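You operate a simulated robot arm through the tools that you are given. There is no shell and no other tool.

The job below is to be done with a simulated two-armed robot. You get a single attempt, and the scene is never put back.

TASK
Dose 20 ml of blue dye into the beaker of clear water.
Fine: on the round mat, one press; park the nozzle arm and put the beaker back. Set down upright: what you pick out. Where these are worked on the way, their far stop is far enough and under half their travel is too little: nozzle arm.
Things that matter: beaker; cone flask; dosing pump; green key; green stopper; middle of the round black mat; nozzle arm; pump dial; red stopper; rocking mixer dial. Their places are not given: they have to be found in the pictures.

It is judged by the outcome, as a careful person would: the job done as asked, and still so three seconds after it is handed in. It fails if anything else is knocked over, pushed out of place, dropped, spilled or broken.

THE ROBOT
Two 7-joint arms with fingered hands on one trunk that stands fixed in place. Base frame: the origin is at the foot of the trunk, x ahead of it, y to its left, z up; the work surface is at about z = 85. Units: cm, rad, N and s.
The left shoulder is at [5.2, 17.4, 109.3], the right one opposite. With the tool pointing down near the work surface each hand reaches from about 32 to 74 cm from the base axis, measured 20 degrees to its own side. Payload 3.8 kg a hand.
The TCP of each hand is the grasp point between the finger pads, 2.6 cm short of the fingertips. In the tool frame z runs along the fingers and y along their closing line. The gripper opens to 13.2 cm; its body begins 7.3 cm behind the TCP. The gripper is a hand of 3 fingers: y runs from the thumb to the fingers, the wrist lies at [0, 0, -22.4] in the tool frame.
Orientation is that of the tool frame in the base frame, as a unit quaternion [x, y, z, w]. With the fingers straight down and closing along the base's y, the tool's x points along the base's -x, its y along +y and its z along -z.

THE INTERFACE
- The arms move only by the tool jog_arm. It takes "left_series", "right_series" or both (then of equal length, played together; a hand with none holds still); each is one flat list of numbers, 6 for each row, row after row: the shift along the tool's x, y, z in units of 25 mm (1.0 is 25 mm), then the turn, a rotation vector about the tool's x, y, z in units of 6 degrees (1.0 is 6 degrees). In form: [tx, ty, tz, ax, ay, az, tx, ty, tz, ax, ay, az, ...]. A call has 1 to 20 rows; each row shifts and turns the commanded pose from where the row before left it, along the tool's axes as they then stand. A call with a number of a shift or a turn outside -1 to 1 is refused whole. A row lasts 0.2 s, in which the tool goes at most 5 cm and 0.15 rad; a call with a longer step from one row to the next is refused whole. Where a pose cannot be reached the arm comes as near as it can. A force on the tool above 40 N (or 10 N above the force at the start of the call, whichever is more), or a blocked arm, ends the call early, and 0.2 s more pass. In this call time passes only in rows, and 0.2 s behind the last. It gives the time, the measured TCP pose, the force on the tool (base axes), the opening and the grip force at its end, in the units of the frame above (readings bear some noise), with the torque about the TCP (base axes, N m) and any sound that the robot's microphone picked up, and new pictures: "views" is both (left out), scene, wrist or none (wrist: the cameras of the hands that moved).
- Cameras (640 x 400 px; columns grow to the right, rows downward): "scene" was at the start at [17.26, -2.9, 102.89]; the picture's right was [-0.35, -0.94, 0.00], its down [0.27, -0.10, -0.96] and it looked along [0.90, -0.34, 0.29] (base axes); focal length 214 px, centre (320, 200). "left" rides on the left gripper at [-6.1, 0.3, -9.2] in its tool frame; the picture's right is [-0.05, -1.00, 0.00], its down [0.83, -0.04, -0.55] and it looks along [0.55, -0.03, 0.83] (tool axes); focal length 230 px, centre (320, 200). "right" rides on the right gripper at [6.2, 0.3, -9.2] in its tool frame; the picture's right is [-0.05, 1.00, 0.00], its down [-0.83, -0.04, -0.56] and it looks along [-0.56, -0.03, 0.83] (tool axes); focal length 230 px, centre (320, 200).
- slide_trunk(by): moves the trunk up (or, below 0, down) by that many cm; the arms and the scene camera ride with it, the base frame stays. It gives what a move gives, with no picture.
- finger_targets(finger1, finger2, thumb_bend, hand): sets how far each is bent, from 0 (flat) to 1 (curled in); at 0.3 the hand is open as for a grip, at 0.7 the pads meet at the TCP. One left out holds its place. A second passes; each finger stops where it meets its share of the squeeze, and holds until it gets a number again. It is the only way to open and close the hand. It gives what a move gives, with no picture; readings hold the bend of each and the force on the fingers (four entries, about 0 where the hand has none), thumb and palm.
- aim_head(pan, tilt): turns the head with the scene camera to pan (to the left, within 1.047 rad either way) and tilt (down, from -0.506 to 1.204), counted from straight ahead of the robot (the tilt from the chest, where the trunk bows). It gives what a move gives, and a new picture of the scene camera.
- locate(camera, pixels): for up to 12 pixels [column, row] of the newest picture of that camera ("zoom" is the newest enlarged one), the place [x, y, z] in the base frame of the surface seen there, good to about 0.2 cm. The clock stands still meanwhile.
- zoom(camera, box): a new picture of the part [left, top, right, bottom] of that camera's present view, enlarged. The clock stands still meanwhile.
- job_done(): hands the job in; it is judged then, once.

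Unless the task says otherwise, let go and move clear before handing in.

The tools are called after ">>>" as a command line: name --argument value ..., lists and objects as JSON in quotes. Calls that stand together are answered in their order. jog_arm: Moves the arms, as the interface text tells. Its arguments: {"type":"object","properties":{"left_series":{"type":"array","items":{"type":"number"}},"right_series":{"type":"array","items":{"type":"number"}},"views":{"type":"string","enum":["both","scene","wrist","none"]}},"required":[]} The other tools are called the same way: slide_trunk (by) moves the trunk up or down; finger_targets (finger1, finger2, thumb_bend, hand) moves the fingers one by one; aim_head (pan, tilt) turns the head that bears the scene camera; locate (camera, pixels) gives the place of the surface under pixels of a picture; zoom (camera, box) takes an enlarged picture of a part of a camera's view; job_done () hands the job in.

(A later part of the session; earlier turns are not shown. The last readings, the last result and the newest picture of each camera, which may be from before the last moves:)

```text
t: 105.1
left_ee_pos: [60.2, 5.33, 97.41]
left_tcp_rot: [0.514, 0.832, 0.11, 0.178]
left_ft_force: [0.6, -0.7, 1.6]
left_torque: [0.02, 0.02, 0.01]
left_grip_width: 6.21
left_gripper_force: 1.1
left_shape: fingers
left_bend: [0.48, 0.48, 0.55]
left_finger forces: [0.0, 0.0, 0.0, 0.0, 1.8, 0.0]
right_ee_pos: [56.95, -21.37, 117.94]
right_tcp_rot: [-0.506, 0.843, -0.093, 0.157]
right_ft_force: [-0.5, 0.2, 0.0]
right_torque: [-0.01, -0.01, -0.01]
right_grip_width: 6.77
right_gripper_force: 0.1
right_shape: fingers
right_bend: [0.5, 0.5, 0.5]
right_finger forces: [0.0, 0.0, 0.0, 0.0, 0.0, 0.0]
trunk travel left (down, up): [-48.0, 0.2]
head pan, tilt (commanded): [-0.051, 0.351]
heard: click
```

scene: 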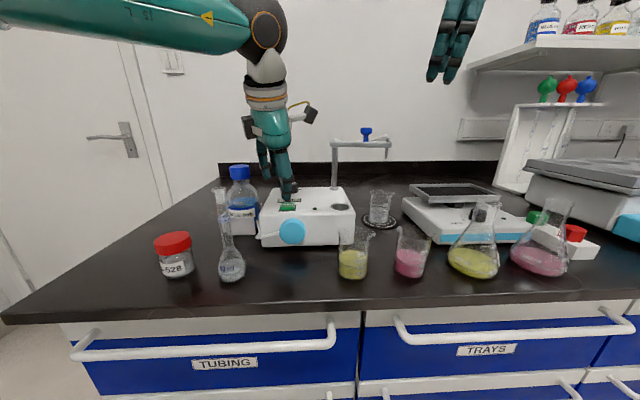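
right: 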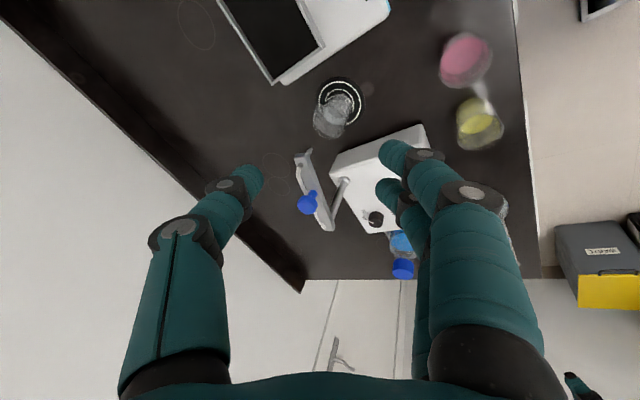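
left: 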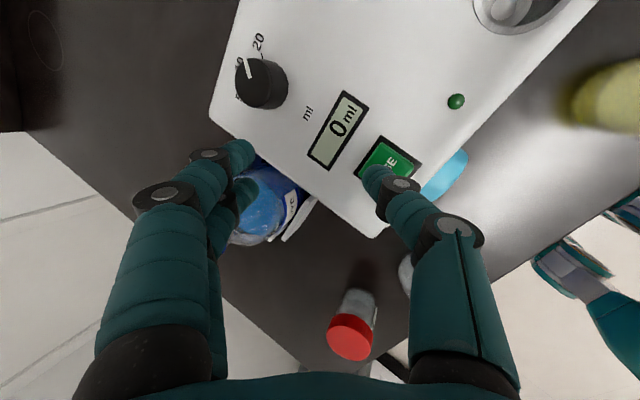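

A click was heard with 1.8 N on the thumb: the key has been pressed once. Look at the display and nozzle, then lift straight off.

>>> zoom --camera "scene" --box '[250, 120, 410, 240]'

>>> jog_arm --left_series '[-0.072, 0.146, -0.366, 0, 0, 0, -0.072, 0.146, -0.366, 0, 0, 0, -0.072, 0.146, -0.366, 0, 0, 0, -0.072, 0.146, -0.366, 0, 0, 0]' --views "both"

>>> zoom --camera "scene" --box '[250, 120, 410, 240]'

```text
3.33 times, centred on (330, 180) of scene
```

zoom: 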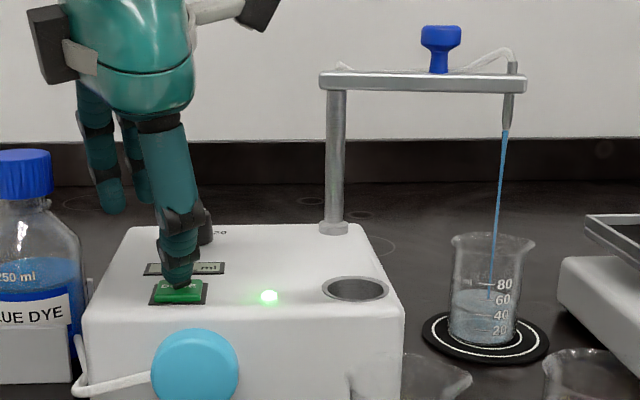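

```text
t: 106.1
left_ee_pos: [60.15, 5.2, 101.36]
left_tcp_rot: [0.515, 0.832, 0.11, 0.178]
left_ft_force: [0.1, -0.4, -0.1]
left_torque: [0.01, -0.02, 0.01]
left_grip_width: 6.22
left_gripper_force: 0.0
left_shape: fingers
left_bend: [0.48, 0.48, 0.55]
left_finger forces: [0.1, 0.1, 0.0, 0.0, 0.1, 0.0]
right_ee_pos: [56.89, -21.5, 117.86]
right_tcp_rot: [-0.504, 0.844, -0.094, 0.157]
right_ft_force: [0.1, 0.4, 0.4]
right_torque: [0.02, 0.02, -0.03]
right_grip_width: 6.74
right_gripper_force: 0.1
right_shape: fingers
right_bend: [0.5, 0.5, 0.5]
right_finger forces: [0.0, 0.1, 0.0, 0.1, 0.1, 0.1]
trunk travel left (down, up): [-48.0, 0.2]
head pan, tilt (commanded): [-0.051, 0.351]
```

scene: 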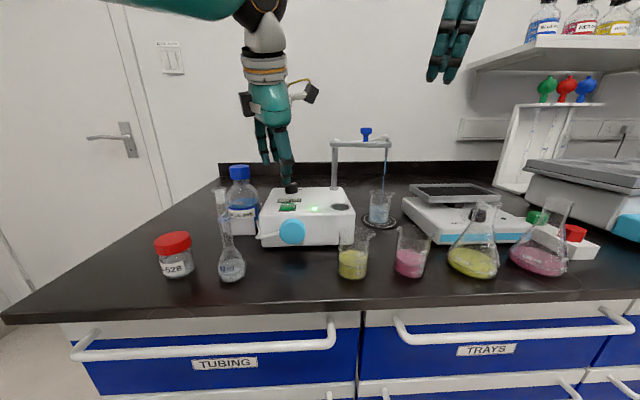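
left: 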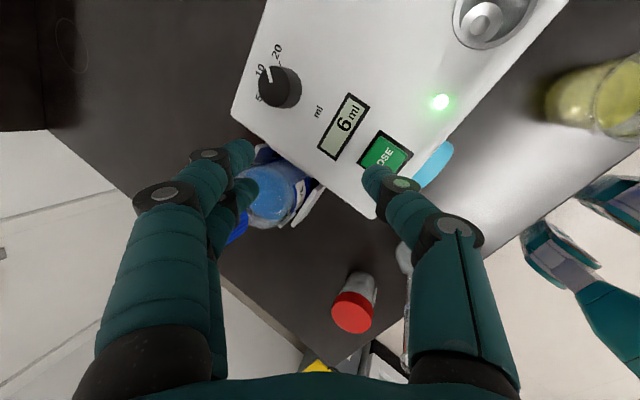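

```text
3.33 times, centred on (330, 180) of scene
```

zoom: 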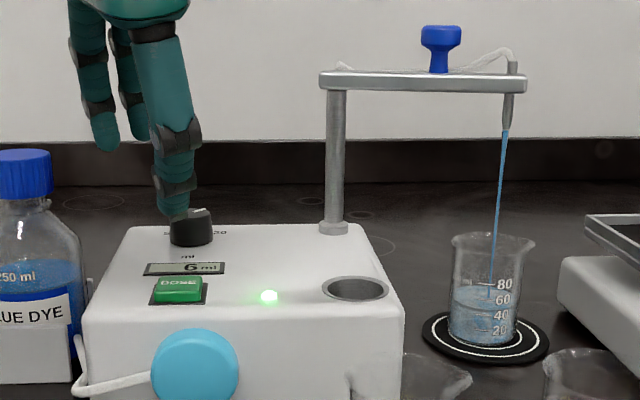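

Dosing runs (display 6 ml, stream going into the beaker). Meanwhile retract the left hand to its parking place.

>>> jog_arm --left_series '[0, 0, -0.8, 0, 0, 0, 0.856, 0, -0.755, 0, 0, 0, 0.856, 0, -0.755, 0, 0, 0, 0.856, 0, -0.755, 0, 0, 0, 0.856, 0, -0.755, 0, 0, 0, 0.856, 0, -0.755, 0, 0, 0, 0.856, 0, -0.755, 0, 0, 0, 0.856, 0, -0.755, 0, 0, 0, 0.856, 0, -0.755, 0, 0, 0]' --views "scene"

>>> zoom --camera "scene" --box '[250, 120, 410, 240]'

```text
t: 108.1
left_ee_pos: [45.89, 20.73, 113.88]
left_tcp_rot: [0.514, 0.832, 0.109, 0.177]
left_ft_force: [-0.1, -0.8, 0.1]
left_torque: [-0.04, 0.01, 0.0]
left_grip_width: 6.21
left_gripper_force: 0.1
left_shape: fingers
left_bend: [0.48, 0.48, 0.55]
left_finger forces: [0.1, 0.1, 0.1, 0.0, 0.1, 0.0]
right_ee_pos: [56.74, -21.4, 117.94]
right_tcp_rot: [-0.505, 0.843, -0.094, 0.158]
right_ft_force: [1.2, -0.7, -0.2]
right_torque: [-0.01, -0.03, 0.01]
right_grip_width: 6.72
right_gripper_force: 0.1
right_shape: fingers
right_bend: [0.5, 0.5, 0.5]
right_finger forces: [0.0, 0.0, 0.0, 0.0, 0.0, 0.1]
trunk travel left (down, up): [-48.0, 0.2]
head pan, tilt (commanded): [-0.051, 0.351]
```

scene: 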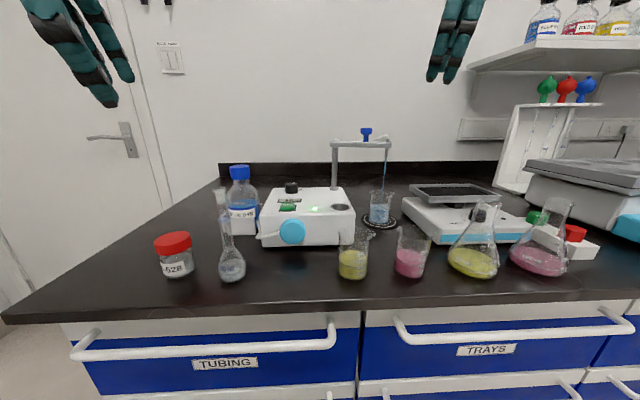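

```text
3.33 times, centred on (330, 180) of scene
```

zoom: 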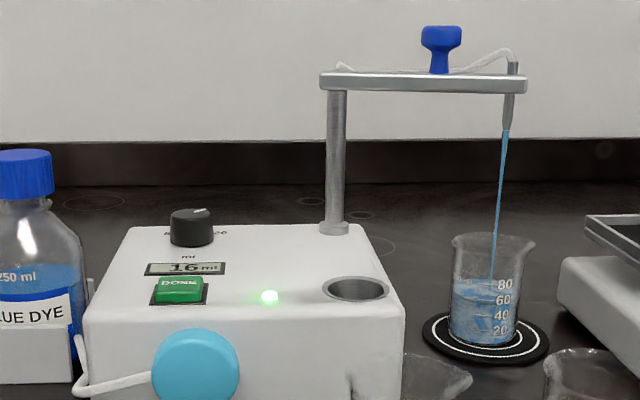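

Display at 16 ml, still dosing. While waiting, turn the left hand's yaw back.

>>> jog_arm --left_series '[0, 0, 0, 0, 0, -1, 0, 0, 0, 0, 0, -1, 0, 0, 0, 0, 0, -1, 0, 0, 0, 0, 0, -1, 0, 0, 0, 0, 0, -1, 0, 0, 0, 0, 0, -1, 0, 0, 0, 0, 0, -1, 0, 0, 0, 0, 0, -1]' --views "scene"

>>> zoom --camera "scene" --box '[250, 120, 410, 240]'

```text
t: 109.9
left_ee_pos: [46.11, 20.49, 113.85]
left_tcp_rot: [0.131, 0.969, 0.028, 0.206]
left_ft_force: [-0.4, 0.6, 0.6]
left_torque: [-0.02, 0.02, 0.0]
left_grip_width: 6.21
left_gripper_force: 0.1
left_shape: fingers
left_bend: [0.48, 0.48, 0.55]
left_finger forces: [0.1, 0.0, 0.0, 0.1, 0.0, 0.1]
right_ee_pos: [56.83, -21.44, 117.85]
right_tcp_rot: [-0.505, 0.844, -0.093, 0.157]
right_ft_force: [1.2, 0.0, 0.3]
right_torque: [-0.03, 0.0, -0.02]
right_grip_width: 6.71
right_gripper_force: 0.1
right_shape: fingers
right_bend: [0.5, 0.5, 0.5]
right_finger forces: [0.1, 0.0, 0.0, 0.0, 0.0, 0.0]
trunk travel left (down, up): [-48.0, 0.2]
head pan, tilt (commanded): [-0.051, 0.351]
```

scene: 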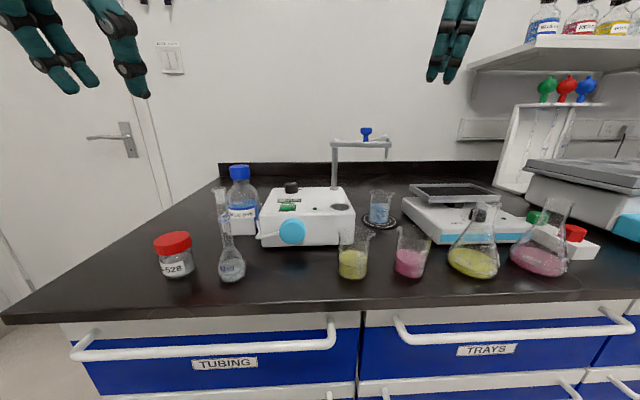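

```text
3.33 times, centred on (330, 180) of scene
```

zoom: 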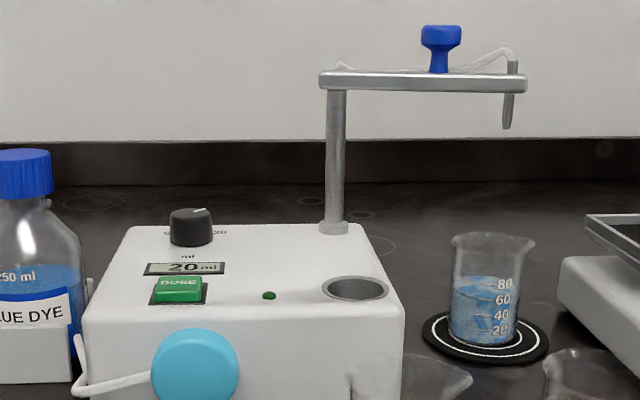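

Display shows 20 ml, stream ended, LED off: exactly one dose. Now park the arm: bring the right hand back over the knob.

>>> jog_arm --right_series '[-0.96, -0.44, 0.49, 0, 0, 0, -0.96, -0.44, 0.49, 0, 0, 0, -0.96, -0.44, 0.49, 0, 0, 0, -0.96, -0.44, 0.49, 0, 0, 0, -0.96, -0.44, 0.49, 0, 0, 0]' --views "wrist"

>>> zoom --camera "right" --box '[200, 60, 440, 220]'

>>> locate --camera "zoom" --pixels '[[320, 200], [310, 180], [320, 220], [300, 200], [340, 200]]'

```text
t: 111.1
left_ee_pos: [46.07, 20.74, 113.94]
left_tcp_rot: [0.132, 0.969, 0.027, 0.207]
left_ft_force: [0.0, 0.2, 0.1]
left_torque: [-0.02, -0.01, -0.01]
left_grip_width: 6.19
left_gripper_force: 0.0
left_shape: fingers
left_bend: [0.48, 0.48, 0.55]
left_finger forces: [0.1, 0.0, 0.1, 0.1, 0.0, 0.1]
right_ee_pos: [68.67, -13.33, 115.96]
right_tcp_rot: [-0.504, 0.844, -0.095, 0.156]
right_ft_force: [-0.3, 0.5, 0.8]
right_torque: [-0.03, -0.01, -0.02]
right_grip_width: 6.69
right_gripper_force: 0.1
right_shape: fingers
right_bend: [0.5, 0.5, 0.5]
right_finger forces: [0.0, 0.1, 0.0, 0.1, 0.0, 0.0]
trunk travel left (down, up): [-48.0, 0.2]
head pan, tilt (commanded): [-0.051, 0.351]
```

right: 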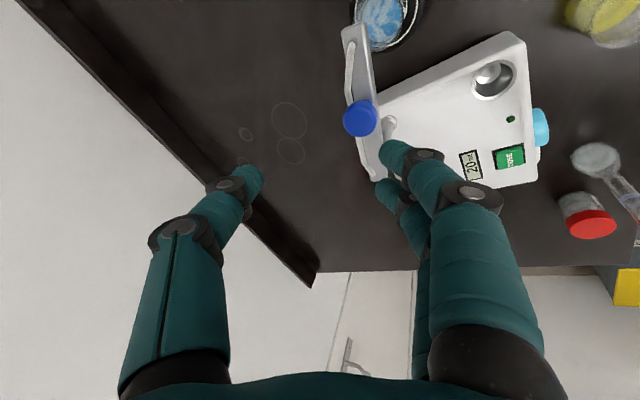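

```text
2.50 times, centred on (320, 140) of right
```

zoom: 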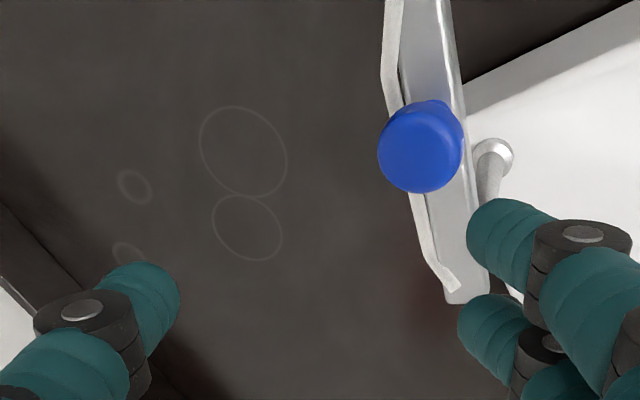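

```text
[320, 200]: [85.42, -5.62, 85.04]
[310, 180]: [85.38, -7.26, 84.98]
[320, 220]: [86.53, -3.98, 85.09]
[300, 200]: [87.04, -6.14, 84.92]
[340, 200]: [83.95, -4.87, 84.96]
```

>>> locate --camera "zoom" --pixels '[[420, 150], [420, 112], [420, 185], [384, 150], [458, 150], [450, 290], [420, 60]]'

```text
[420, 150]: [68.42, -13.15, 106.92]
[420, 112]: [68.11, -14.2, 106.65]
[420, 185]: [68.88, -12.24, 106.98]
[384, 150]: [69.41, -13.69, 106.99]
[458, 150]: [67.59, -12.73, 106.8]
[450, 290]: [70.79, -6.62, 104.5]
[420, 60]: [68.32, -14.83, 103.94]
```

Knob centre now ≈ (68.5, −13.2). Descend around it.

>>> jog_arm --right_series '[0.117, 0.24, 0.583, 0, 0, 0, 0.117, 0.24, 0.583, 0, 0, 0, 0.117, 0.24, 0.583, 0, 0, 0, 0.117, 0.24, 0.583, 0, 0, 0, 0.117, 0.24, 0.583, 0, 0, 0]' --views "none"

>>> zoom --camera "right" --box '[200, 80, 440, 240]'

>>> zoom --camera "scene" --box '[280, 60, 440, 220]'

```text
t: 112.3
left_ee_pos: [46.25, 20.57, 113.96]
left_tcp_rot: [0.132, 0.969, 0.028, 0.206]
left_ft_force: [-0.4, -0.5, -0.3]
left_torque: [-0.01, 0.01, -0.01]
left_grip_width: 6.23
left_gripper_force: 0.0
left_shape: fingers
left_bend: [0.48, 0.48, 0.55]
left_finger forces: [0.0, 0.1, 0.0, 0.1, 0.0, 0.0]
right_ee_pos: [68.39, -13.34, 108.1]
right_tcp_rot: [-0.505, 0.844, -0.094, 0.157]
right_ft_force: [-0.5, 0.8, -0.1]
right_torque: [-0.01, -0.01, 0.01]
right_grip_width: 6.73
right_gripper_force: 0.0
right_shape: fingers
right_bend: [0.5, 0.5, 0.5]
right_finger forces: [0.1, 0.0, 0.1, 0.0, 0.0, 0.0]
trunk travel left (down, up): [-48.0, 0.2]
head pan, tilt (commanded): [-0.051, 0.351]
```

```text
2.50 times, centred on (320, 160) of right
```

zoom: 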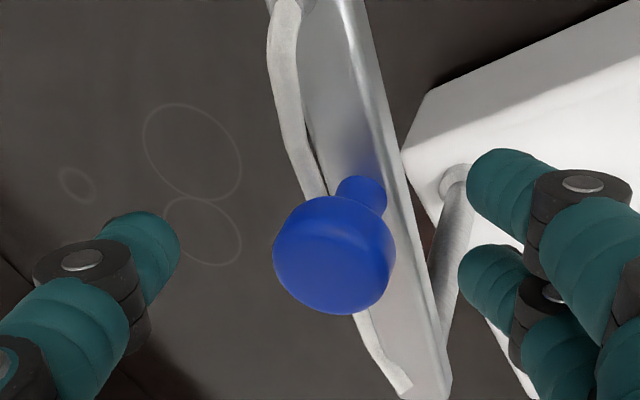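

```text
2.50 times, centred on (360, 140) of scene
```

zoom: 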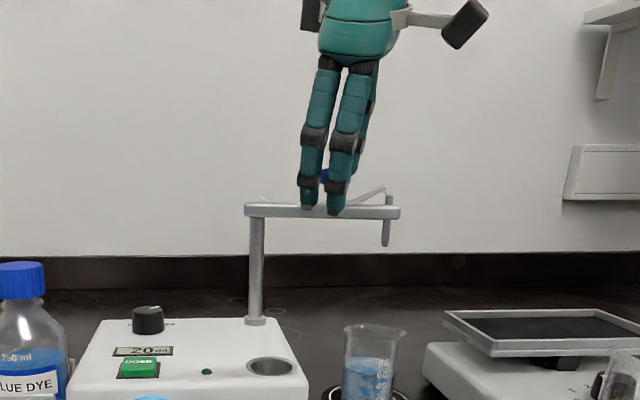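

Knob is between the fingers. Close on it.

>>> finger_targets --hand "right" --finger1 0.66 --finger2 0.66 --thumb_bend 0.66

>>> zoom --camera "right" --box '[200, 80, 440, 240]'

```text
t: 113.3
left_ee_pos: [46.07, 20.66, 114.01]
left_tcp_rot: [0.131, 0.969, 0.028, 0.207]
left_ft_force: [-0.5, -0.3, 0.0]
left_torque: [0.01, -0.03, -0.03]
left_grip_width: 6.21
left_gripper_force: 0.0
left_shape: fingers
left_bend: [0.48, 0.48, 0.55]
left_finger forces: [0.0, 0.0, 0.0, 0.0, 0.1, 0.0]
right_ee_pos: [68.26, -13.09, 108.05]
right_tcp_rot: [-0.505, 0.844, -0.093, 0.157]
right_ft_force: [-2.8, 0.8, -2.6]
right_torque: [-0.01, 0.06, 0.0]
right_grip_width: 2.32
right_gripper_force: 2.9
right_shape: fingers
right_bend: [0.63, 0.63, 0.65]
right_finger forces: [2.3, 2.2, 0.0, 0.1, 1.9, 0.0]
trunk travel left (down, up): [-48.0, 0.2]
head pan, tilt (commanded): [-0.051, 0.351]
```

```text
2.50 times, centred on (320, 160) of right
```

zoom: 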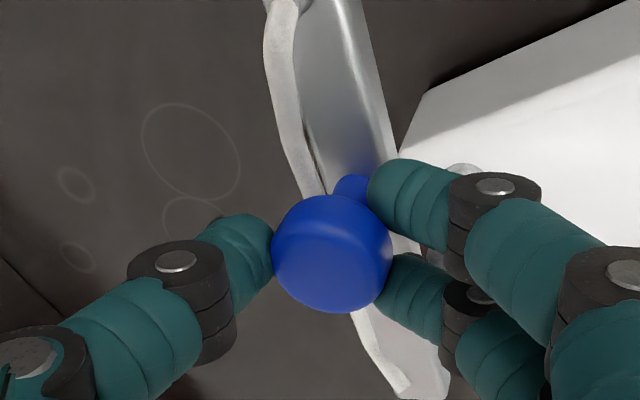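

Good light grip on the knob. Swing the arm back along the arc toward its parked position.

>>> jog_arm --right_series '[0.041, 0.337, -0.121, 0, 0, 1, 0.032, 0.342, -0.115, 0, 0, 1, 0.023, 0.344, -0.106, 0, 0, 1, 0.013, 0.35, -0.096, 0, 0, 1, 0.005, 0.352, -0.084, 0, 0, 1]' --views "none"

>>> zoom --camera "scene" --box '[280, 60, 440, 220]'

```text
t: 114.5
left_ee_pos: [46.08, 20.63, 113.97]
left_tcp_rot: [0.132, 0.969, 0.029, 0.206]
left_ft_force: [-0.4, -0.1, 0.0]
left_torque: [-0.01, 0.0, -0.01]
left_grip_width: 6.21
left_gripper_force: 0.1
left_shape: fingers
left_bend: [0.48, 0.48, 0.55]
left_finger forces: [0.0, 0.1, 0.0, 0.0, 0.0, 0.0]
right_ee_pos: [64.58, -10.75, 107.96]
right_tcp_rot: [-0.268, 0.946, -0.05, 0.175]
right_ft_force: [-1.5, -0.7, -1.1]
right_torque: [-0.05, 0.0, -0.06]
right_grip_width: 2.25
right_gripper_force: 2.3
right_shape: fingers
right_bend: [0.64, 0.65, 0.65]
right_finger forces: [1.7, 0.7, 0.0, 0.1, 2.5, 0.0]
trunk travel left (down, up): [-48.0, 0.2]
head pan, tilt (commanded): [-0.051, 0.351]
```

```text
2.50 times, centred on (360, 140) of scene
```

zoom: 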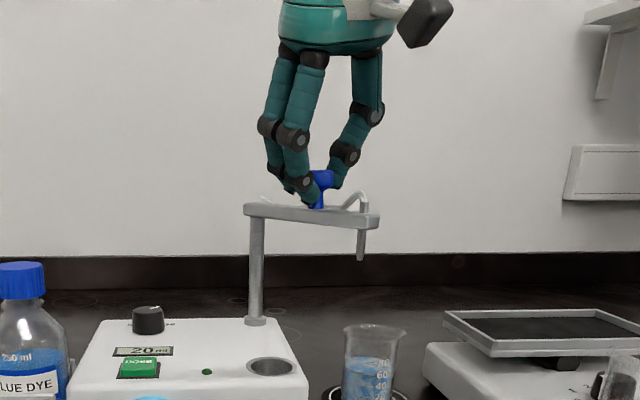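

The arm follows smoothly. Continue with the remaining half of the arc.

>>> jog_arm --right_series '[-0.004, 0.354, -0.07, 0, 0, 1, -0.01, 0.356, -0.056, 0, 0, 1, -0.016, 0.36, -0.041, 0, 0, 1, -0.024, 0.36, -0.024, 0, 0, 1, -0.028, 0.358, -0.008, 0, 0, 1]' --views "none"

>>> zoom --camera "scene" --box '[260, 80, 420, 220]'

>>> zoom --camera "right" --box '[200, 0, 440, 240]'

```text
t: 115.7
left_ee_pos: [46.15, 20.69, 113.88]
left_tcp_rot: [0.132, 0.969, 0.028, 0.206]
left_ft_force: [0.2, -0.1, 0.4]
left_torque: [-0.03, -0.01, -0.01]
left_grip_width: 6.21
left_gripper_force: 0.0
left_shape: fingers
left_bend: [0.48, 0.48, 0.55]
left_finger forces: [0.0, 0.0, 0.1, 0.0, 0.0, 0.0]
right_ee_pos: [63.16, -6.46, 107.91]
right_tcp_rot: [-0.013, 0.983, -0.004, 0.182]
right_ft_force: [0.6, -1.7, -1.2]
right_torque: [-0.06, -0.05, -0.04]
right_grip_width: 2.3
right_gripper_force: 2.8
right_shape: fingers
right_bend: [0.64, 0.65, 0.65]
right_finger forces: [1.9, 0.6, 0.1, 0.0, 3.2, 0.1]
trunk travel left (down, up): [-48.0, 0.2]
head pan, tilt (commanded): [-0.051, 0.351]
```

```text
2.86 times, centred on (340, 150) of scene
```

zoom: 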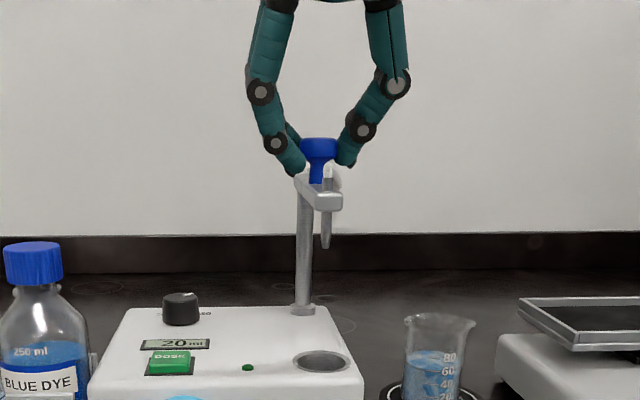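

```text
1.67 times, centred on (320, 120) of right
```

zoom: 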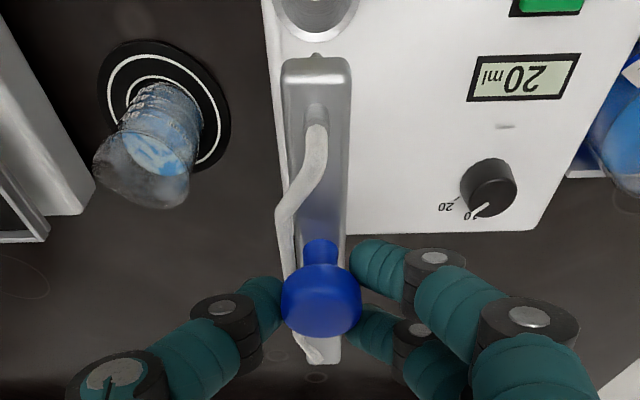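

The arm is parallel to the pump side again. Push a little further to be sure it's on its park stop, then compare positions with the start (arm end was at y ≈ −6.6).

>>> jog_arm --right_series '[-0.005, 0.12, 0, 0, 0, 0.2, 0, 0.12, 0, 0, 0, 0]' --views "none"

>>> zoom --camera "right" --box '[260, 20, 400, 220]'

>>> locate --camera "right" --pixels '[[317, 60], [305, 60], [328, 60], [318, 100], [322, 212], [316, 75]]'

```text
t: 116.3
left_ee_pos: [46.09, 20.49, 114.01]
left_tcp_rot: [0.133, 0.969, 0.029, 0.206]
left_ft_force: [0.4, 0.8, 0.5]
left_torque: [-0.04, -0.01, -0.01]
left_grip_width: 6.19
left_gripper_force: 0.1
left_shape: fingers
left_bend: [0.48, 0.48, 0.55]
left_finger forces: [0.1, 0.1, 0.0, 0.1, 0.0, 0.1]
right_ee_pos: [63.3, -6.04, 107.96]
right_tcp_rot: [-0.004, 0.983, -0.001, 0.184]
right_ft_force: [-1.2, -7.6, 2.1]
right_torque: [-0.13, 0.04, -0.09]
right_grip_width: 2.39
right_gripper_force: 3.4
right_shape: fingers
right_bend: [0.66, 0.66, 0.64]
right_finger forces: [0.1, 0.0, 0.1, 0.0, 6.3, 0.0]
trunk travel left (down, up): [-48.0, 0.2]
head pan, tilt (commanded): [-0.051, 0.351]
```

```text
2.00 times, centred on (330, 120) of right
```

zoom: 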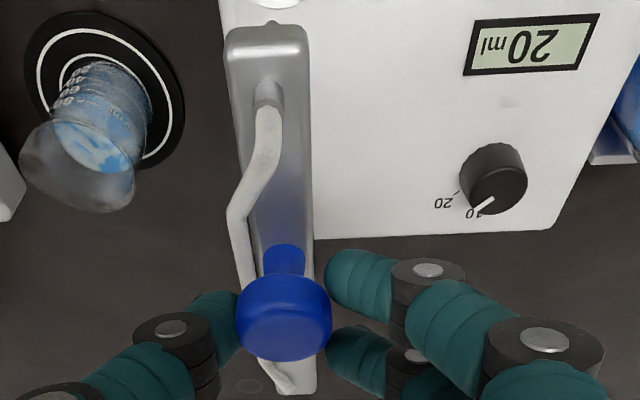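

```text
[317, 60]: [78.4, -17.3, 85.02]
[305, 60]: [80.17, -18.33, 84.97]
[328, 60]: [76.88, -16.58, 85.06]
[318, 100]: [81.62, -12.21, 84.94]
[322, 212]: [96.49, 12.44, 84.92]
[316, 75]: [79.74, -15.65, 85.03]
```

Reaction of 7.6 N on the thumb with no more arm movement: it's at its park stop. Confirm location, then release.

>>> locate --camera "zoom" --pixels '[[268, 45], [285, 300], [290, 380], [268, 95]]'

>>> finger_targets --hand "right" --finger1 0.48 --finger2 0.48 --thumb_bend 0.48

>>> zoom --camera "right" --box '[200, 20, 440, 220]'

```text
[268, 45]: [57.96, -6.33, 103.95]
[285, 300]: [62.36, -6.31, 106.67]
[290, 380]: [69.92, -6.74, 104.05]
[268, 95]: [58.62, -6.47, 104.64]
```

```text
t: 117.3
left_ee_pos: [46.19, 20.62, 113.98]
left_tcp_rot: [0.132, 0.969, 0.028, 0.206]
left_ft_force: [0.5, -0.7, 0.2]
left_torque: [0.05, -0.01, -0.01]
left_grip_width: 6.21
left_gripper_force: 0.0
left_shape: fingers
left_bend: [0.48, 0.48, 0.55]
left_finger forces: [0.1, 0.1, 0.0, 0.0, 0.0, 0.1]
right_ee_pos: [63.25, -5.85, 108.04]
right_tcp_rot: [-0.005, 0.983, -0.001, 0.181]
right_ft_force: [0.3, -0.5, 0.9]
right_torque: [0.0, 0.04, 0.0]
right_grip_width: 7.39
right_gripper_force: 0.1
right_shape: fingers
right_bend: [0.48, 0.48, 0.48]
right_finger forces: [0.0, 0.1, 0.1, 0.1, 0.0, 0.0]
trunk travel left (down, up): [-48.0, 0.2]
head pan, tilt (commanded): [-0.051, 0.351]
```

```text
2.00 times, centred on (320, 120) of right
```

zoom: 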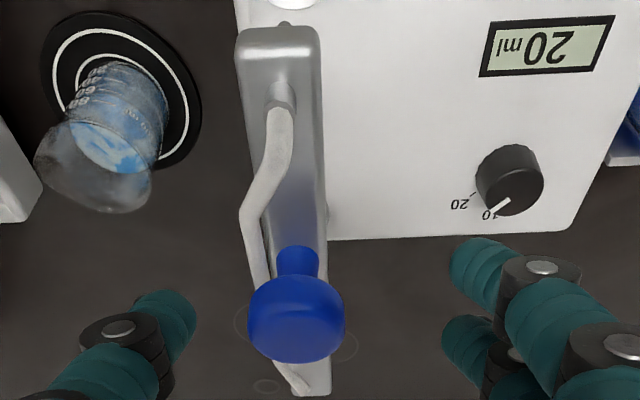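

Nozzle arm parked (end at (58.0, −6.3) as at the start). Lift, restore 15° tilt and −60° yaw for re-grasping the beaker.

>>> jog_arm --right_series '[-0.286, 0, -0.747, 0, 0, 0, -0.286, 0, -0.747, 0, 0, 0, -0.286, 0, -0.747, 0, 0, 0, -0.286, 0, -0.747, 0, 0, 0, 0, 0, 0, 0, 1, 0, 0, 0, 0, 0, 0, -1, 0, 0, 0, 0, 0, -1, 0, 0, 0, 0, 0, -1, 0, 0, 0, 0, 0, -1, 0, 0, 0, 0, 0, -1, 0, 0, 0, 0, 0, -1, 0, 0, 0, 0, 0, -1, 0, 0, 0, 0, 0, -1, 0, 0, 0, 0, 0, -1, 0, 0, 0, 0, 0, -1]' --views "none"

>>> finger_targets --hand "right" --finger1 0.42 --finger2 0.42 --thumb_bend 0.42

```text
t: 120.5
left_ee_pos: [46.2, 20.57, 113.98]
left_tcp_rot: [0.132, 0.969, 0.029, 0.206]
left_ft_force: [-0.7, 0.1, 0.2]
left_torque: [-0.01, 0.02, -0.01]
left_grip_width: 6.2
left_gripper_force: 0.1
left_shape: fingers
left_bend: [0.48, 0.48, 0.55]
left_finger forces: [0.0, 0.0, 0.0, 0.1, 0.1, 0.1]
right_ee_pos: [63.26, -5.77, 115.91]
right_tcp_rot: [-0.5, 0.856, -0.067, 0.113]
right_ft_force: [-0.4, -0.3, 0.9]
right_torque: [-0.01, 0.02, 0.0]
right_grip_width: 7.4
right_gripper_force: 0.0
right_shape: fingers
right_bend: [0.48, 0.48, 0.48]
right_finger forces: [0.1, 0.0, 0.0, 0.0, 0.1, 0.1]
trunk travel left (down, up): [-48.0, 0.2]
head pan, tilt (commanded): [-0.051, 0.351]
```

```text
t: 121.5
left_ee_pos: [46.12, 20.57, 113.98]
left_tcp_rot: [0.131, 0.969, 0.028, 0.206]
left_ft_force: [-0.1, -0.3, 0.2]
left_torque: [0.01, 0.02, 0.0]
left_grip_width: 6.22
left_gripper_force: 0.0
left_shape: fingers
left_bend: [0.48, 0.48, 0.55]
left_finger forces: [0.0, 0.1, 0.0, 0.1, 0.1, 0.0]
right_ee_pos: [63.25, -5.98, 115.81]
right_tcp_rot: [-0.5, 0.856, -0.067, 0.113]
right_ft_force: [0.5, -0.4, 0.0]
right_torque: [0.03, -0.01, 0.03]
right_grip_width: 9.42
right_gripper_force: 0.1
right_shape: fingers
right_bend: [0.42, 0.42, 0.42]
right_finger forces: [0.1, 0.1, 0.1, 0.0, 0.0, 0.0]
trunk travel left (down, up): [-48.0, 0.2]
head pan, tilt (commanded): [-0.051, 0.351]
```

Now move over the beaker at the mat and descend to z ≈ 102.

>>> jog_arm --right_series '[0.9, -0.76, 0.056, 0, 0, 0, 0.9, -0.76, 0.056, 0, 0, 0, 0.9, -0.76, 0.056, 0, 0, 0, 0.9, -0.76, 0.056, 0, 0, 0, 0.12, 0.207, 0.892, 0, 0, 0, 0.12, 0.207, 0.892, 0, 0, 0, 0.12, 0.207, 0.892, 0, 0, 0, 0.12, 0.207, 0.892, 0, 0, 0, 0.12, 0.207, 0.892, 0, 0, 0, 0.12, 0.207, 0.892, 0, 0, 0]' --views "wrist"

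>>> zoom --camera "right" --box '[200, 20, 440, 180]'

>>> aim_head --pan -0.25 --tilt 0.3

```text
t: 123.7
left_ee_pos: [46.13, 20.64, 114.01]
left_tcp_rot: [0.132, 0.969, 0.028, 0.206]
left_ft_force: [-0.2, 0.3, 0.9]
left_torque: [0.01, 0.02, 0.04]
left_grip_width: 6.2
left_gripper_force: 0.1
left_shape: fingers
left_bend: [0.48, 0.48, 0.55]
left_finger forces: [0.0, 0.0, 0.0, 0.0, 0.0, 0.0]
right_ee_pos: [65.39, -17.68, 101.95]
right_tcp_rot: [-0.5, 0.856, -0.067, 0.113]
right_ft_force: [-0.2, -0.8, 0.2]
right_torque: [-0.01, 0.03, 0.01]
right_grip_width: 9.41
right_gripper_force: 0.0
right_shape: fingers
right_bend: [0.42, 0.42, 0.42]
right_finger forces: [0.0, 0.0, 0.0, 0.0, 0.1, 0.0]
trunk travel left (down, up): [-48.0, 0.2]
head pan, tilt (commanded): [-0.051, 0.351]
```

right: 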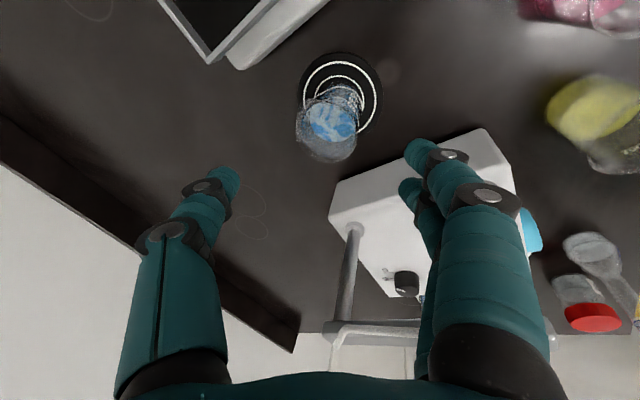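

```text
2.50 times, centred on (320, 100) of right
```

zoom: 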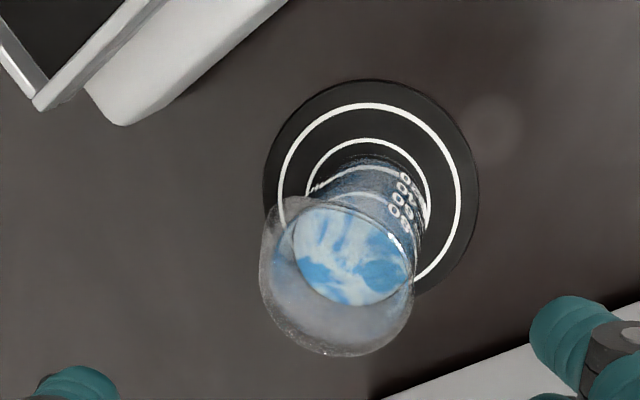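

```text
t: 124.5
left_ee_pos: [46.29, 20.6, 114.01]
left_tcp_rot: [0.132, 0.969, 0.028, 0.207]
left_ft_force: [-0.1, 0.1, -0.5]
left_torque: [0.03, 0.01, -0.02]
left_grip_width: 6.19
left_gripper_force: 0.0
left_shape: fingers
left_bend: [0.48, 0.48, 0.55]
left_finger forces: [0.0, 0.0, 0.1, 0.1, 0.0, 0.0]
right_ee_pos: [65.54, -17.64, 102.08]
right_tcp_rot: [-0.5, 0.856, -0.066, 0.113]
right_ft_force: [0.2, -0.5, 0.5]
right_torque: [0.0, 0.0, 0.02]
right_grip_width: 9.43
right_gripper_force: 0.0
right_shape: fingers
right_bend: [0.42, 0.42, 0.42]
right_finger forces: [0.0, 0.0, 0.0, 0.0, 0.1, 0.1]
trunk travel left (down, up): [-48.0, 0.2]
head pan, tilt (commanded): [-0.25, 0.3]
```

scene: 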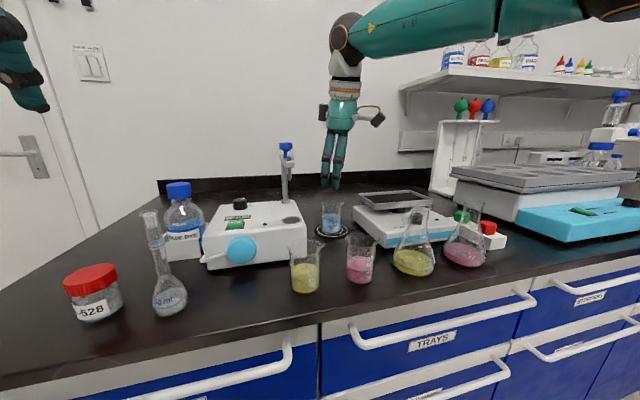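

Alignment matches the earlier release pose. Descend around the beaker along the same path.

>>> jog_arm --right_series '[0, 0.094, 0.57, 0, 0, 0, 0.041, 0.07, 0.57, 0, 0, 0, 0.041, 0.07, 0.57, 0, 0, 0, 0.041, 0.07, 0.57, 0, 0, 0, 0.041, 0.07, 0.57, 0, 0, 0, 0.041, 0.07, 0.57, 0, 0, 0, 0.041, 0.07, 0.57, 0, 0, 0, 0.041, 0.07, 0.54, 0, 0, 0]' --views "wrist"

>>> zoom --camera "right" --box '[200, 60, 440, 220]'

>>> zoom --camera "scene" --box '[290, 180, 380, 250]'

```text
t: 126.3
left_ee_pos: [46.17, 20.69, 113.94]
left_tcp_rot: [0.132, 0.969, 0.028, 0.207]
left_ft_force: [0.9, 0.3, 0.5]
left_torque: [0.0, -0.01, 0.01]
left_grip_width: 6.21
left_gripper_force: 0.0
left_shape: fingers
left_bend: [0.48, 0.48, 0.55]
left_finger forces: [0.0, 0.1, 0.0, 0.1, 0.1, 0.0]
right_ee_pos: [66.89, -17.31, 90.71]
right_tcp_rot: [-0.5, 0.856, -0.066, 0.113]
right_ft_force: [0.0, -0.2, -0.9]
right_torque: [0.0, 0.03, -0.02]
right_grip_width: 9.44
right_gripper_force: 0.1
right_shape: fingers
right_bend: [0.42, 0.42, 0.42]
right_finger forces: [0.0, 0.0, 0.0, 0.1, 0.0, 0.0]
trunk travel left (down, up): [-48.0, 0.2]
head pan, tilt (commanded): [-0.25, 0.3]
```

right: 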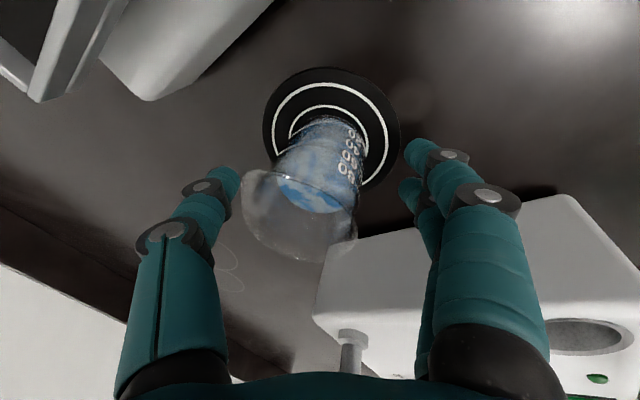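

```text
2.50 times, centred on (320, 140) of right
```

zoom: 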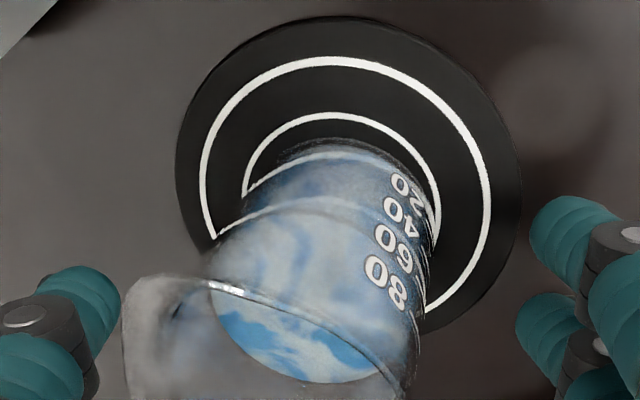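

```text
5.71 times, centred on (335, 215) of scene
```

zoom: 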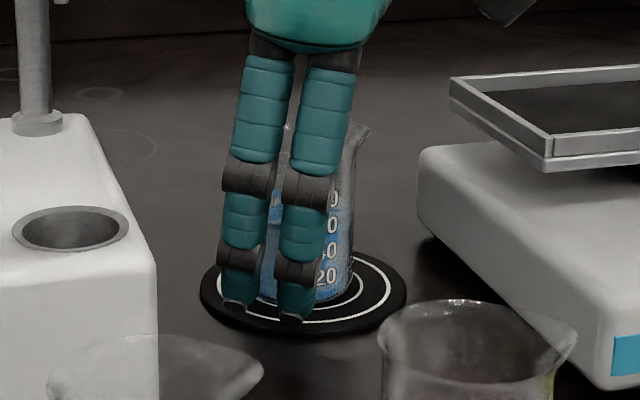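

The beaker is between the fingers as before. Close in two steps.

>>> finger_targets --hand "right" --finger1 0.54 --finger2 0.54 --thumb_bend 0.54

>>> finger_targets --hand "right" --finger1 0.62 --finger2 0.62 --thumb_bend 0.62

>>> zoom --camera "right" --box '[200, 60, 440, 220]'

```text
t: 127.3
left_ee_pos: [46.12, 20.6, 113.89]
left_tcp_rot: [0.132, 0.969, 0.028, 0.206]
left_ft_force: [0.0, 0.2, 0.1]
left_torque: [-0.01, -0.02, 0.02]
left_grip_width: 6.2
left_gripper_force: 0.0
left_shape: fingers
left_bend: [0.48, 0.48, 0.55]
left_finger forces: [0.1, 0.1, 0.0, 0.0, 0.0, 0.0]
right_ee_pos: [66.94, -17.4, 90.75]
right_tcp_rot: [-0.499, 0.857, -0.066, 0.113]
right_ft_force: [0.6, 0.4, 0.5]
right_torque: [0.0, 0.01, 0.03]
right_grip_width: 5.57
right_gripper_force: 0.2
right_shape: fingers
right_bend: [0.54, 0.54, 0.54]
right_finger forces: [0.0, 0.1, 0.0, 0.0, 0.4, 0.0]
trunk travel left (down, up): [-48.0, 0.2]
head pan, tilt (commanded): [-0.25, 0.3]
```

```text
t: 128.3
left_ee_pos: [46.24, 20.58, 113.97]
left_tcp_rot: [0.132, 0.969, 0.027, 0.206]
left_ft_force: [-1.0, -0.5, -0.7]
left_torque: [0.02, -0.02, -0.05]
left_grip_width: 6.2
left_gripper_force: 0.1
left_shape: fingers
left_bend: [0.48, 0.48, 0.55]
left_finger forces: [0.0, 0.0, 0.0, 0.0, 0.0, 0.1]
right_ee_pos: [66.89, -17.27, 90.75]
right_tcp_rot: [-0.499, 0.857, -0.067, 0.113]
right_ft_force: [1.4, 0.1, 0.7]
right_torque: [0.02, 0.02, -0.01]
right_grip_width: 4.67
right_gripper_force: 8.2
right_shape: fingers
right_bend: [0.57, 0.57, 0.59]
right_finger forces: [3.7, 3.7, 0.1, 0.0, 8.1, 0.1]
trunk travel left (down, up): [-48.0, 0.2]
head pan, tilt (commanded): [-0.25, 0.3]
```

```text
2.50 times, centred on (320, 140) of right
```

zoom: 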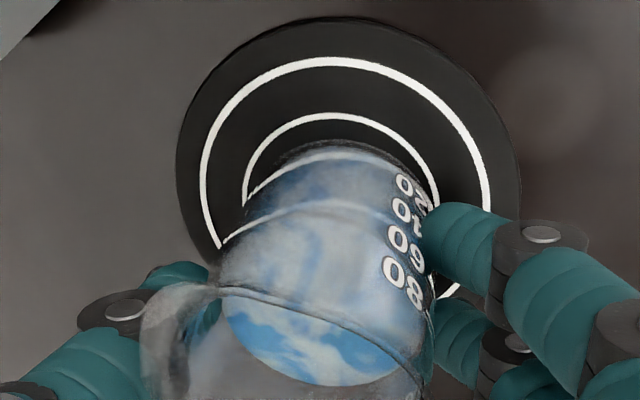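

Firm grip again (3.7/3.7/8.1 N). Lift straight up and check.

>>> jog_arm --right_series '[-0.052, -0.09, -0.386, 0, 0, 0, -0.052, -0.09, -0.386, 0, 0, 0, -0.076, -0.131, -0.565, 0, 0, 0, -0.076, -0.131, -0.565, 0, 0, 0, -0.076, -0.131, -0.565, 0, 0, 0, -0.076, -0.131, -0.565, 0, 0, 0, -0.076, -0.131, -0.565, 0, 0, 0, -0.076, -0.131, -0.565, 0, 0, 0, -0.052, -0.09, -0.386, 0, 0, 0]' --views "both"

```text
t: 130.3
left_ee_pos: [46.13, 20.59, 113.94]
left_tcp_rot: [0.132, 0.969, 0.029, 0.206]
left_ft_force: [-0.3, 0.8, 0.3]
left_torque: [-0.01, 0.02, 0.0]
left_grip_width: 6.21
left_gripper_force: 0.0
left_shape: fingers
left_bend: [0.48, 0.48, 0.55]
left_finger forces: [0.1, 0.0, 0.0, 0.1, 0.0, 0.0]
right_ee_pos: [66.77, -17.25, 102.58]
right_tcp_rot: [-0.5, 0.856, -0.066, 0.113]
right_ft_force: [-0.4, 0.0, -1.1]
right_torque: [0.01, 0.0, -0.02]
right_grip_width: 4.68
right_gripper_force: 7.5
right_shape: fingers
right_bend: [0.57, 0.57, 0.59]
right_finger forces: [3.8, 3.8, 0.1, 0.0, 7.7, 0.1]
trunk travel left (down, up): [-48.0, 0.2]
head pan, tilt (commanded): [-0.25, 0.3]
```

scene: 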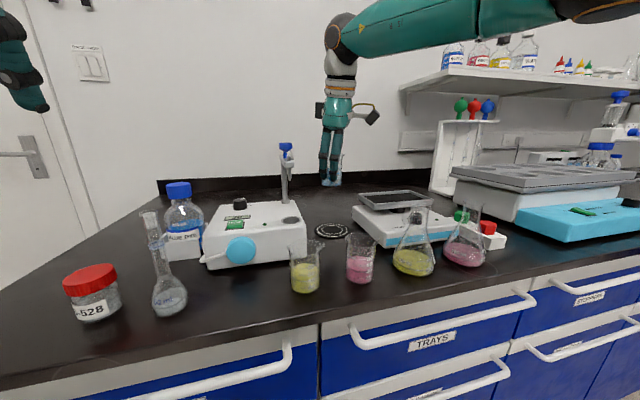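
right: 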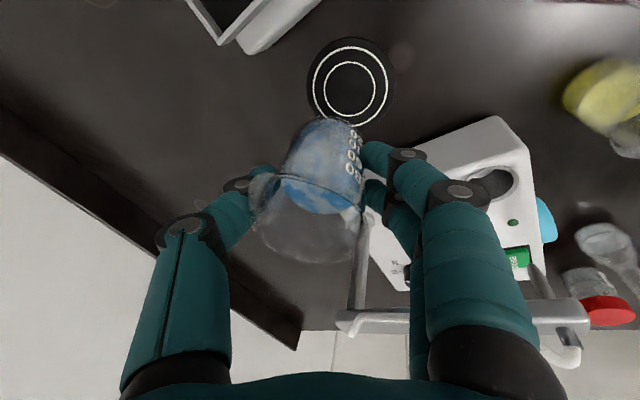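

Lifted cleanly, mat empty and in place. Carry back: first toward the robot at y ≈ −17.3.

>>> jog_arm --right_series '[0.397, 0.688, -0.213, 0, 0, 0, 0.397, 0.688, -0.213, 0, 0, 0, 0.397, 0.688, -0.213, 0, 0, 0, 0.397, 0.688, -0.213, 0, 0, 0, 0.397, 0.688, -0.213, 0, 0, 0, 0.397, 0.688, -0.213, 0, 0, 0, 0.397, 0.688, -0.213, 0, 0, 0, 0.397, 0.688, -0.213, 0, 0, 0, 0.397, 0.688, -0.213, 0, 0, 0]' --views "none"

```text
t: 132.3
left_ee_pos: [46.16, 20.66, 113.93]
left_tcp_rot: [0.132, 0.969, 0.028, 0.207]
left_ft_force: [0.3, 0.2, 0.2]
left_torque: [-0.01, 0.0, 0.01]
left_grip_width: 6.24
left_gripper_force: 0.1
left_shape: fingers
left_bend: [0.48, 0.48, 0.55]
left_finger forces: [0.0, 0.0, 0.0, 0.0, 0.1, 0.0]
right_ee_pos: [48.36, -17.22, 102.48]
right_tcp_rot: [-0.499, 0.856, -0.066, 0.114]
right_ft_force: [0.9, -0.2, -0.9]
right_torque: [-0.01, -0.01, -0.01]
right_grip_width: 4.67
right_gripper_force: 7.1
right_shape: fingers
right_bend: [0.57, 0.57, 0.59]
right_finger forces: [3.7, 3.8, 0.0, 0.1, 7.3, 0.0]
trunk travel left (down, up): [-48.0, 0.2]
head pan, tilt (commanded): [-0.25, 0.3]
```

>>> jog_arm --right_series '[-0.722, 0.407, 0, 0, 0, 0, -0.722, 0.407, 0, 0, 0, 0, -0.722, 0.407, 0, 0, 0, 0, -0.722, 0.407, 0, 0, 0, 0, -0.722, 0.407, 0, 0, 0, 0, -0.722, 0.407, 0, 0, 0, 0, -0.722, 0.407, 0, 0, 0, 0, -0.722, 0.407, 0, 0, 0, 0, -0.722, 0.407, 0, 0, 0, 0]' --views "none"

>>> aim_head --pan 0.0 --tilt 0.35

```text
t: 134.3
left_ee_pos: [46.32, 20.71, 113.9]
left_tcp_rot: [0.132, 0.969, 0.028, 0.207]
left_ft_force: [0.4, 0.1, 0.2]
left_torque: [0.0, 0.02, 0.01]
left_grip_width: 6.19
left_gripper_force: 0.1
left_shape: fingers
left_bend: [0.48, 0.48, 0.55]
left_finger forces: [0.0, 0.0, 0.0, 0.0, 0.1, 0.0]
right_ee_pos: [48.38, 1.31, 102.56]
right_tcp_rot: [-0.5, 0.856, -0.067, 0.113]
right_ft_force: [0.7, -0.2, -0.5]
right_torque: [0.0, -0.02, 0.03]
right_grip_width: 4.65
right_gripper_force: 7.7
right_shape: fingers
right_bend: [0.57, 0.57, 0.59]
right_finger forces: [3.6, 3.9, 0.0, 0.0, 7.2, 0.0]
trunk travel left (down, up): [-48.0, 0.2]
head pan, tilt (commanded): [-0.25, 0.3]
```

```text
t: 135.0
left_ee_pos: [46.26, 20.63, 113.93]
left_tcp_rot: [0.132, 0.969, 0.029, 0.206]
left_ft_force: [0.0, -0.9, -0.3]
left_torque: [0.01, 0.01, -0.02]
left_grip_width: 6.2
left_gripper_force: 0.0
left_shape: fingers
left_bend: [0.48, 0.48, 0.55]
left_finger forces: [0.0, 0.0, 0.1, 0.0, 0.0, 0.0]
right_ee_pos: [48.32, 1.22, 102.47]
right_tcp_rot: [-0.5, 0.856, -0.067, 0.113]
right_ft_force: [1.3, 0.2, -1.7]
right_torque: [-0.05, 0.06, -0.03]
right_grip_width: 4.66
right_gripper_force: 7.3
right_shape: fingers
right_bend: [0.57, 0.57, 0.59]
right_finger forces: [3.6, 3.8, 0.1, 0.1, 7.2, 0.1]
trunk travel left (down, up): [-48.0, 0.2]
head pan, tilt (commanded): [0.0, 0.351]
```

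scene: 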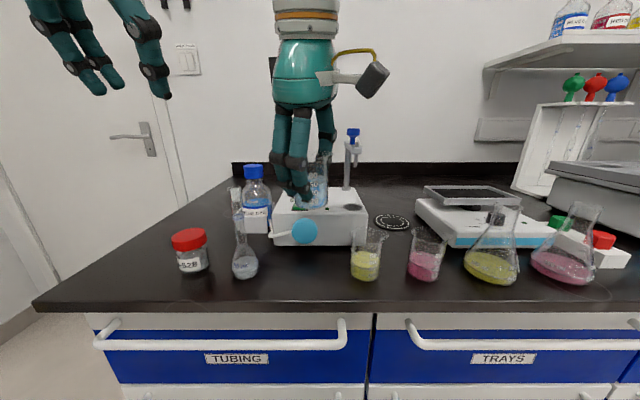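

At (48.35, 1.3, 102.5), above the beaker's original place. Lower to just above the bench.

>>> jog_arm --right_series '[0.065, 0.1345, 0.555, 0, 0, 0, 0.065, 0.1345, 0.555, 0, 0, 0, 0.065, 0.1345, 0.555, 0, 0, 0, 0.065, 0.1345, 0.555, 0, 0, 0, 0.065, 0.1345, 0.555, 0, 0, 0, 0.065, 0.1345, 0.555, 0, 0, 0, 0.065, 0.1345, 0.555, 0, 0, 0, 0.065, 0.1345, 0.555, 0, 0, 0]' --views "wrist"

>>> zoom --camera "scene" --box '[230, 160, 410, 300]'

```text
t: 136.8
left_ee_pos: [46.28, 20.6, 113.98]
left_tcp_rot: [0.132, 0.969, 0.028, 0.206]
left_ft_force: [-0.1, 0.2, 0.2]
left_torque: [-0.01, 0.01, 0.01]
left_grip_width: 6.21
left_gripper_force: 0.2
left_shape: fingers
left_bend: [0.48, 0.48, 0.55]
left_finger forces: [0.0, 0.0, 0.0, 0.0, 0.0, 0.1]
right_ee_pos: [48.35, 1.57, 90.97]
right_tcp_rot: [-0.5, 0.856, -0.066, 0.112]
right_ft_force: [0.3, -0.6, -1.1]
right_torque: [-0.02, -0.01, -0.01]
right_grip_width: 4.63
right_gripper_force: 7.4
right_shape: fingers
right_bend: [0.57, 0.57, 0.59]
right_finger forces: [3.7, 3.8, 0.0, 0.1, 7.2, 0.0]
trunk travel left (down, up): [-48.0, 0.2]
head pan, tilt (commanded): [0.0, 0.351]
```

right: 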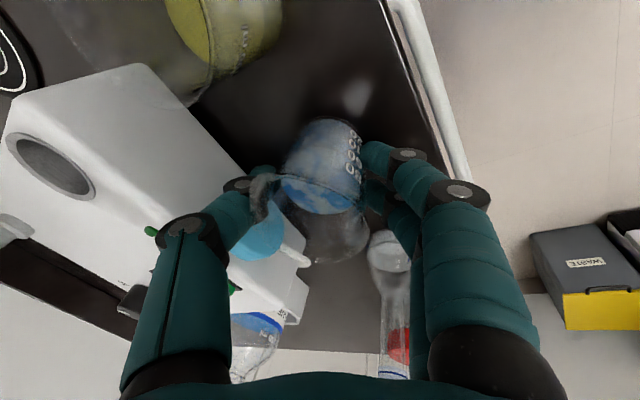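

```text
2.86 times, centred on (320, 230) of scene
```

zoom: 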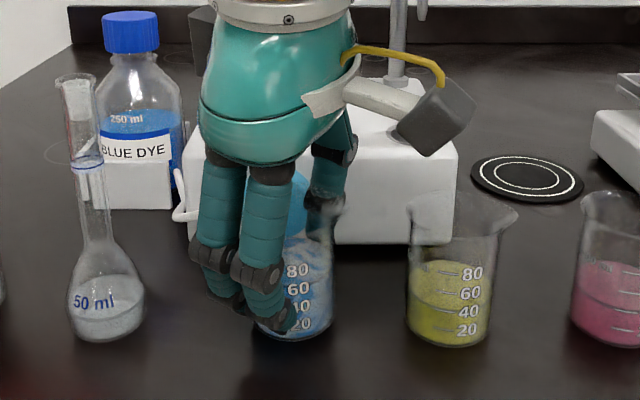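

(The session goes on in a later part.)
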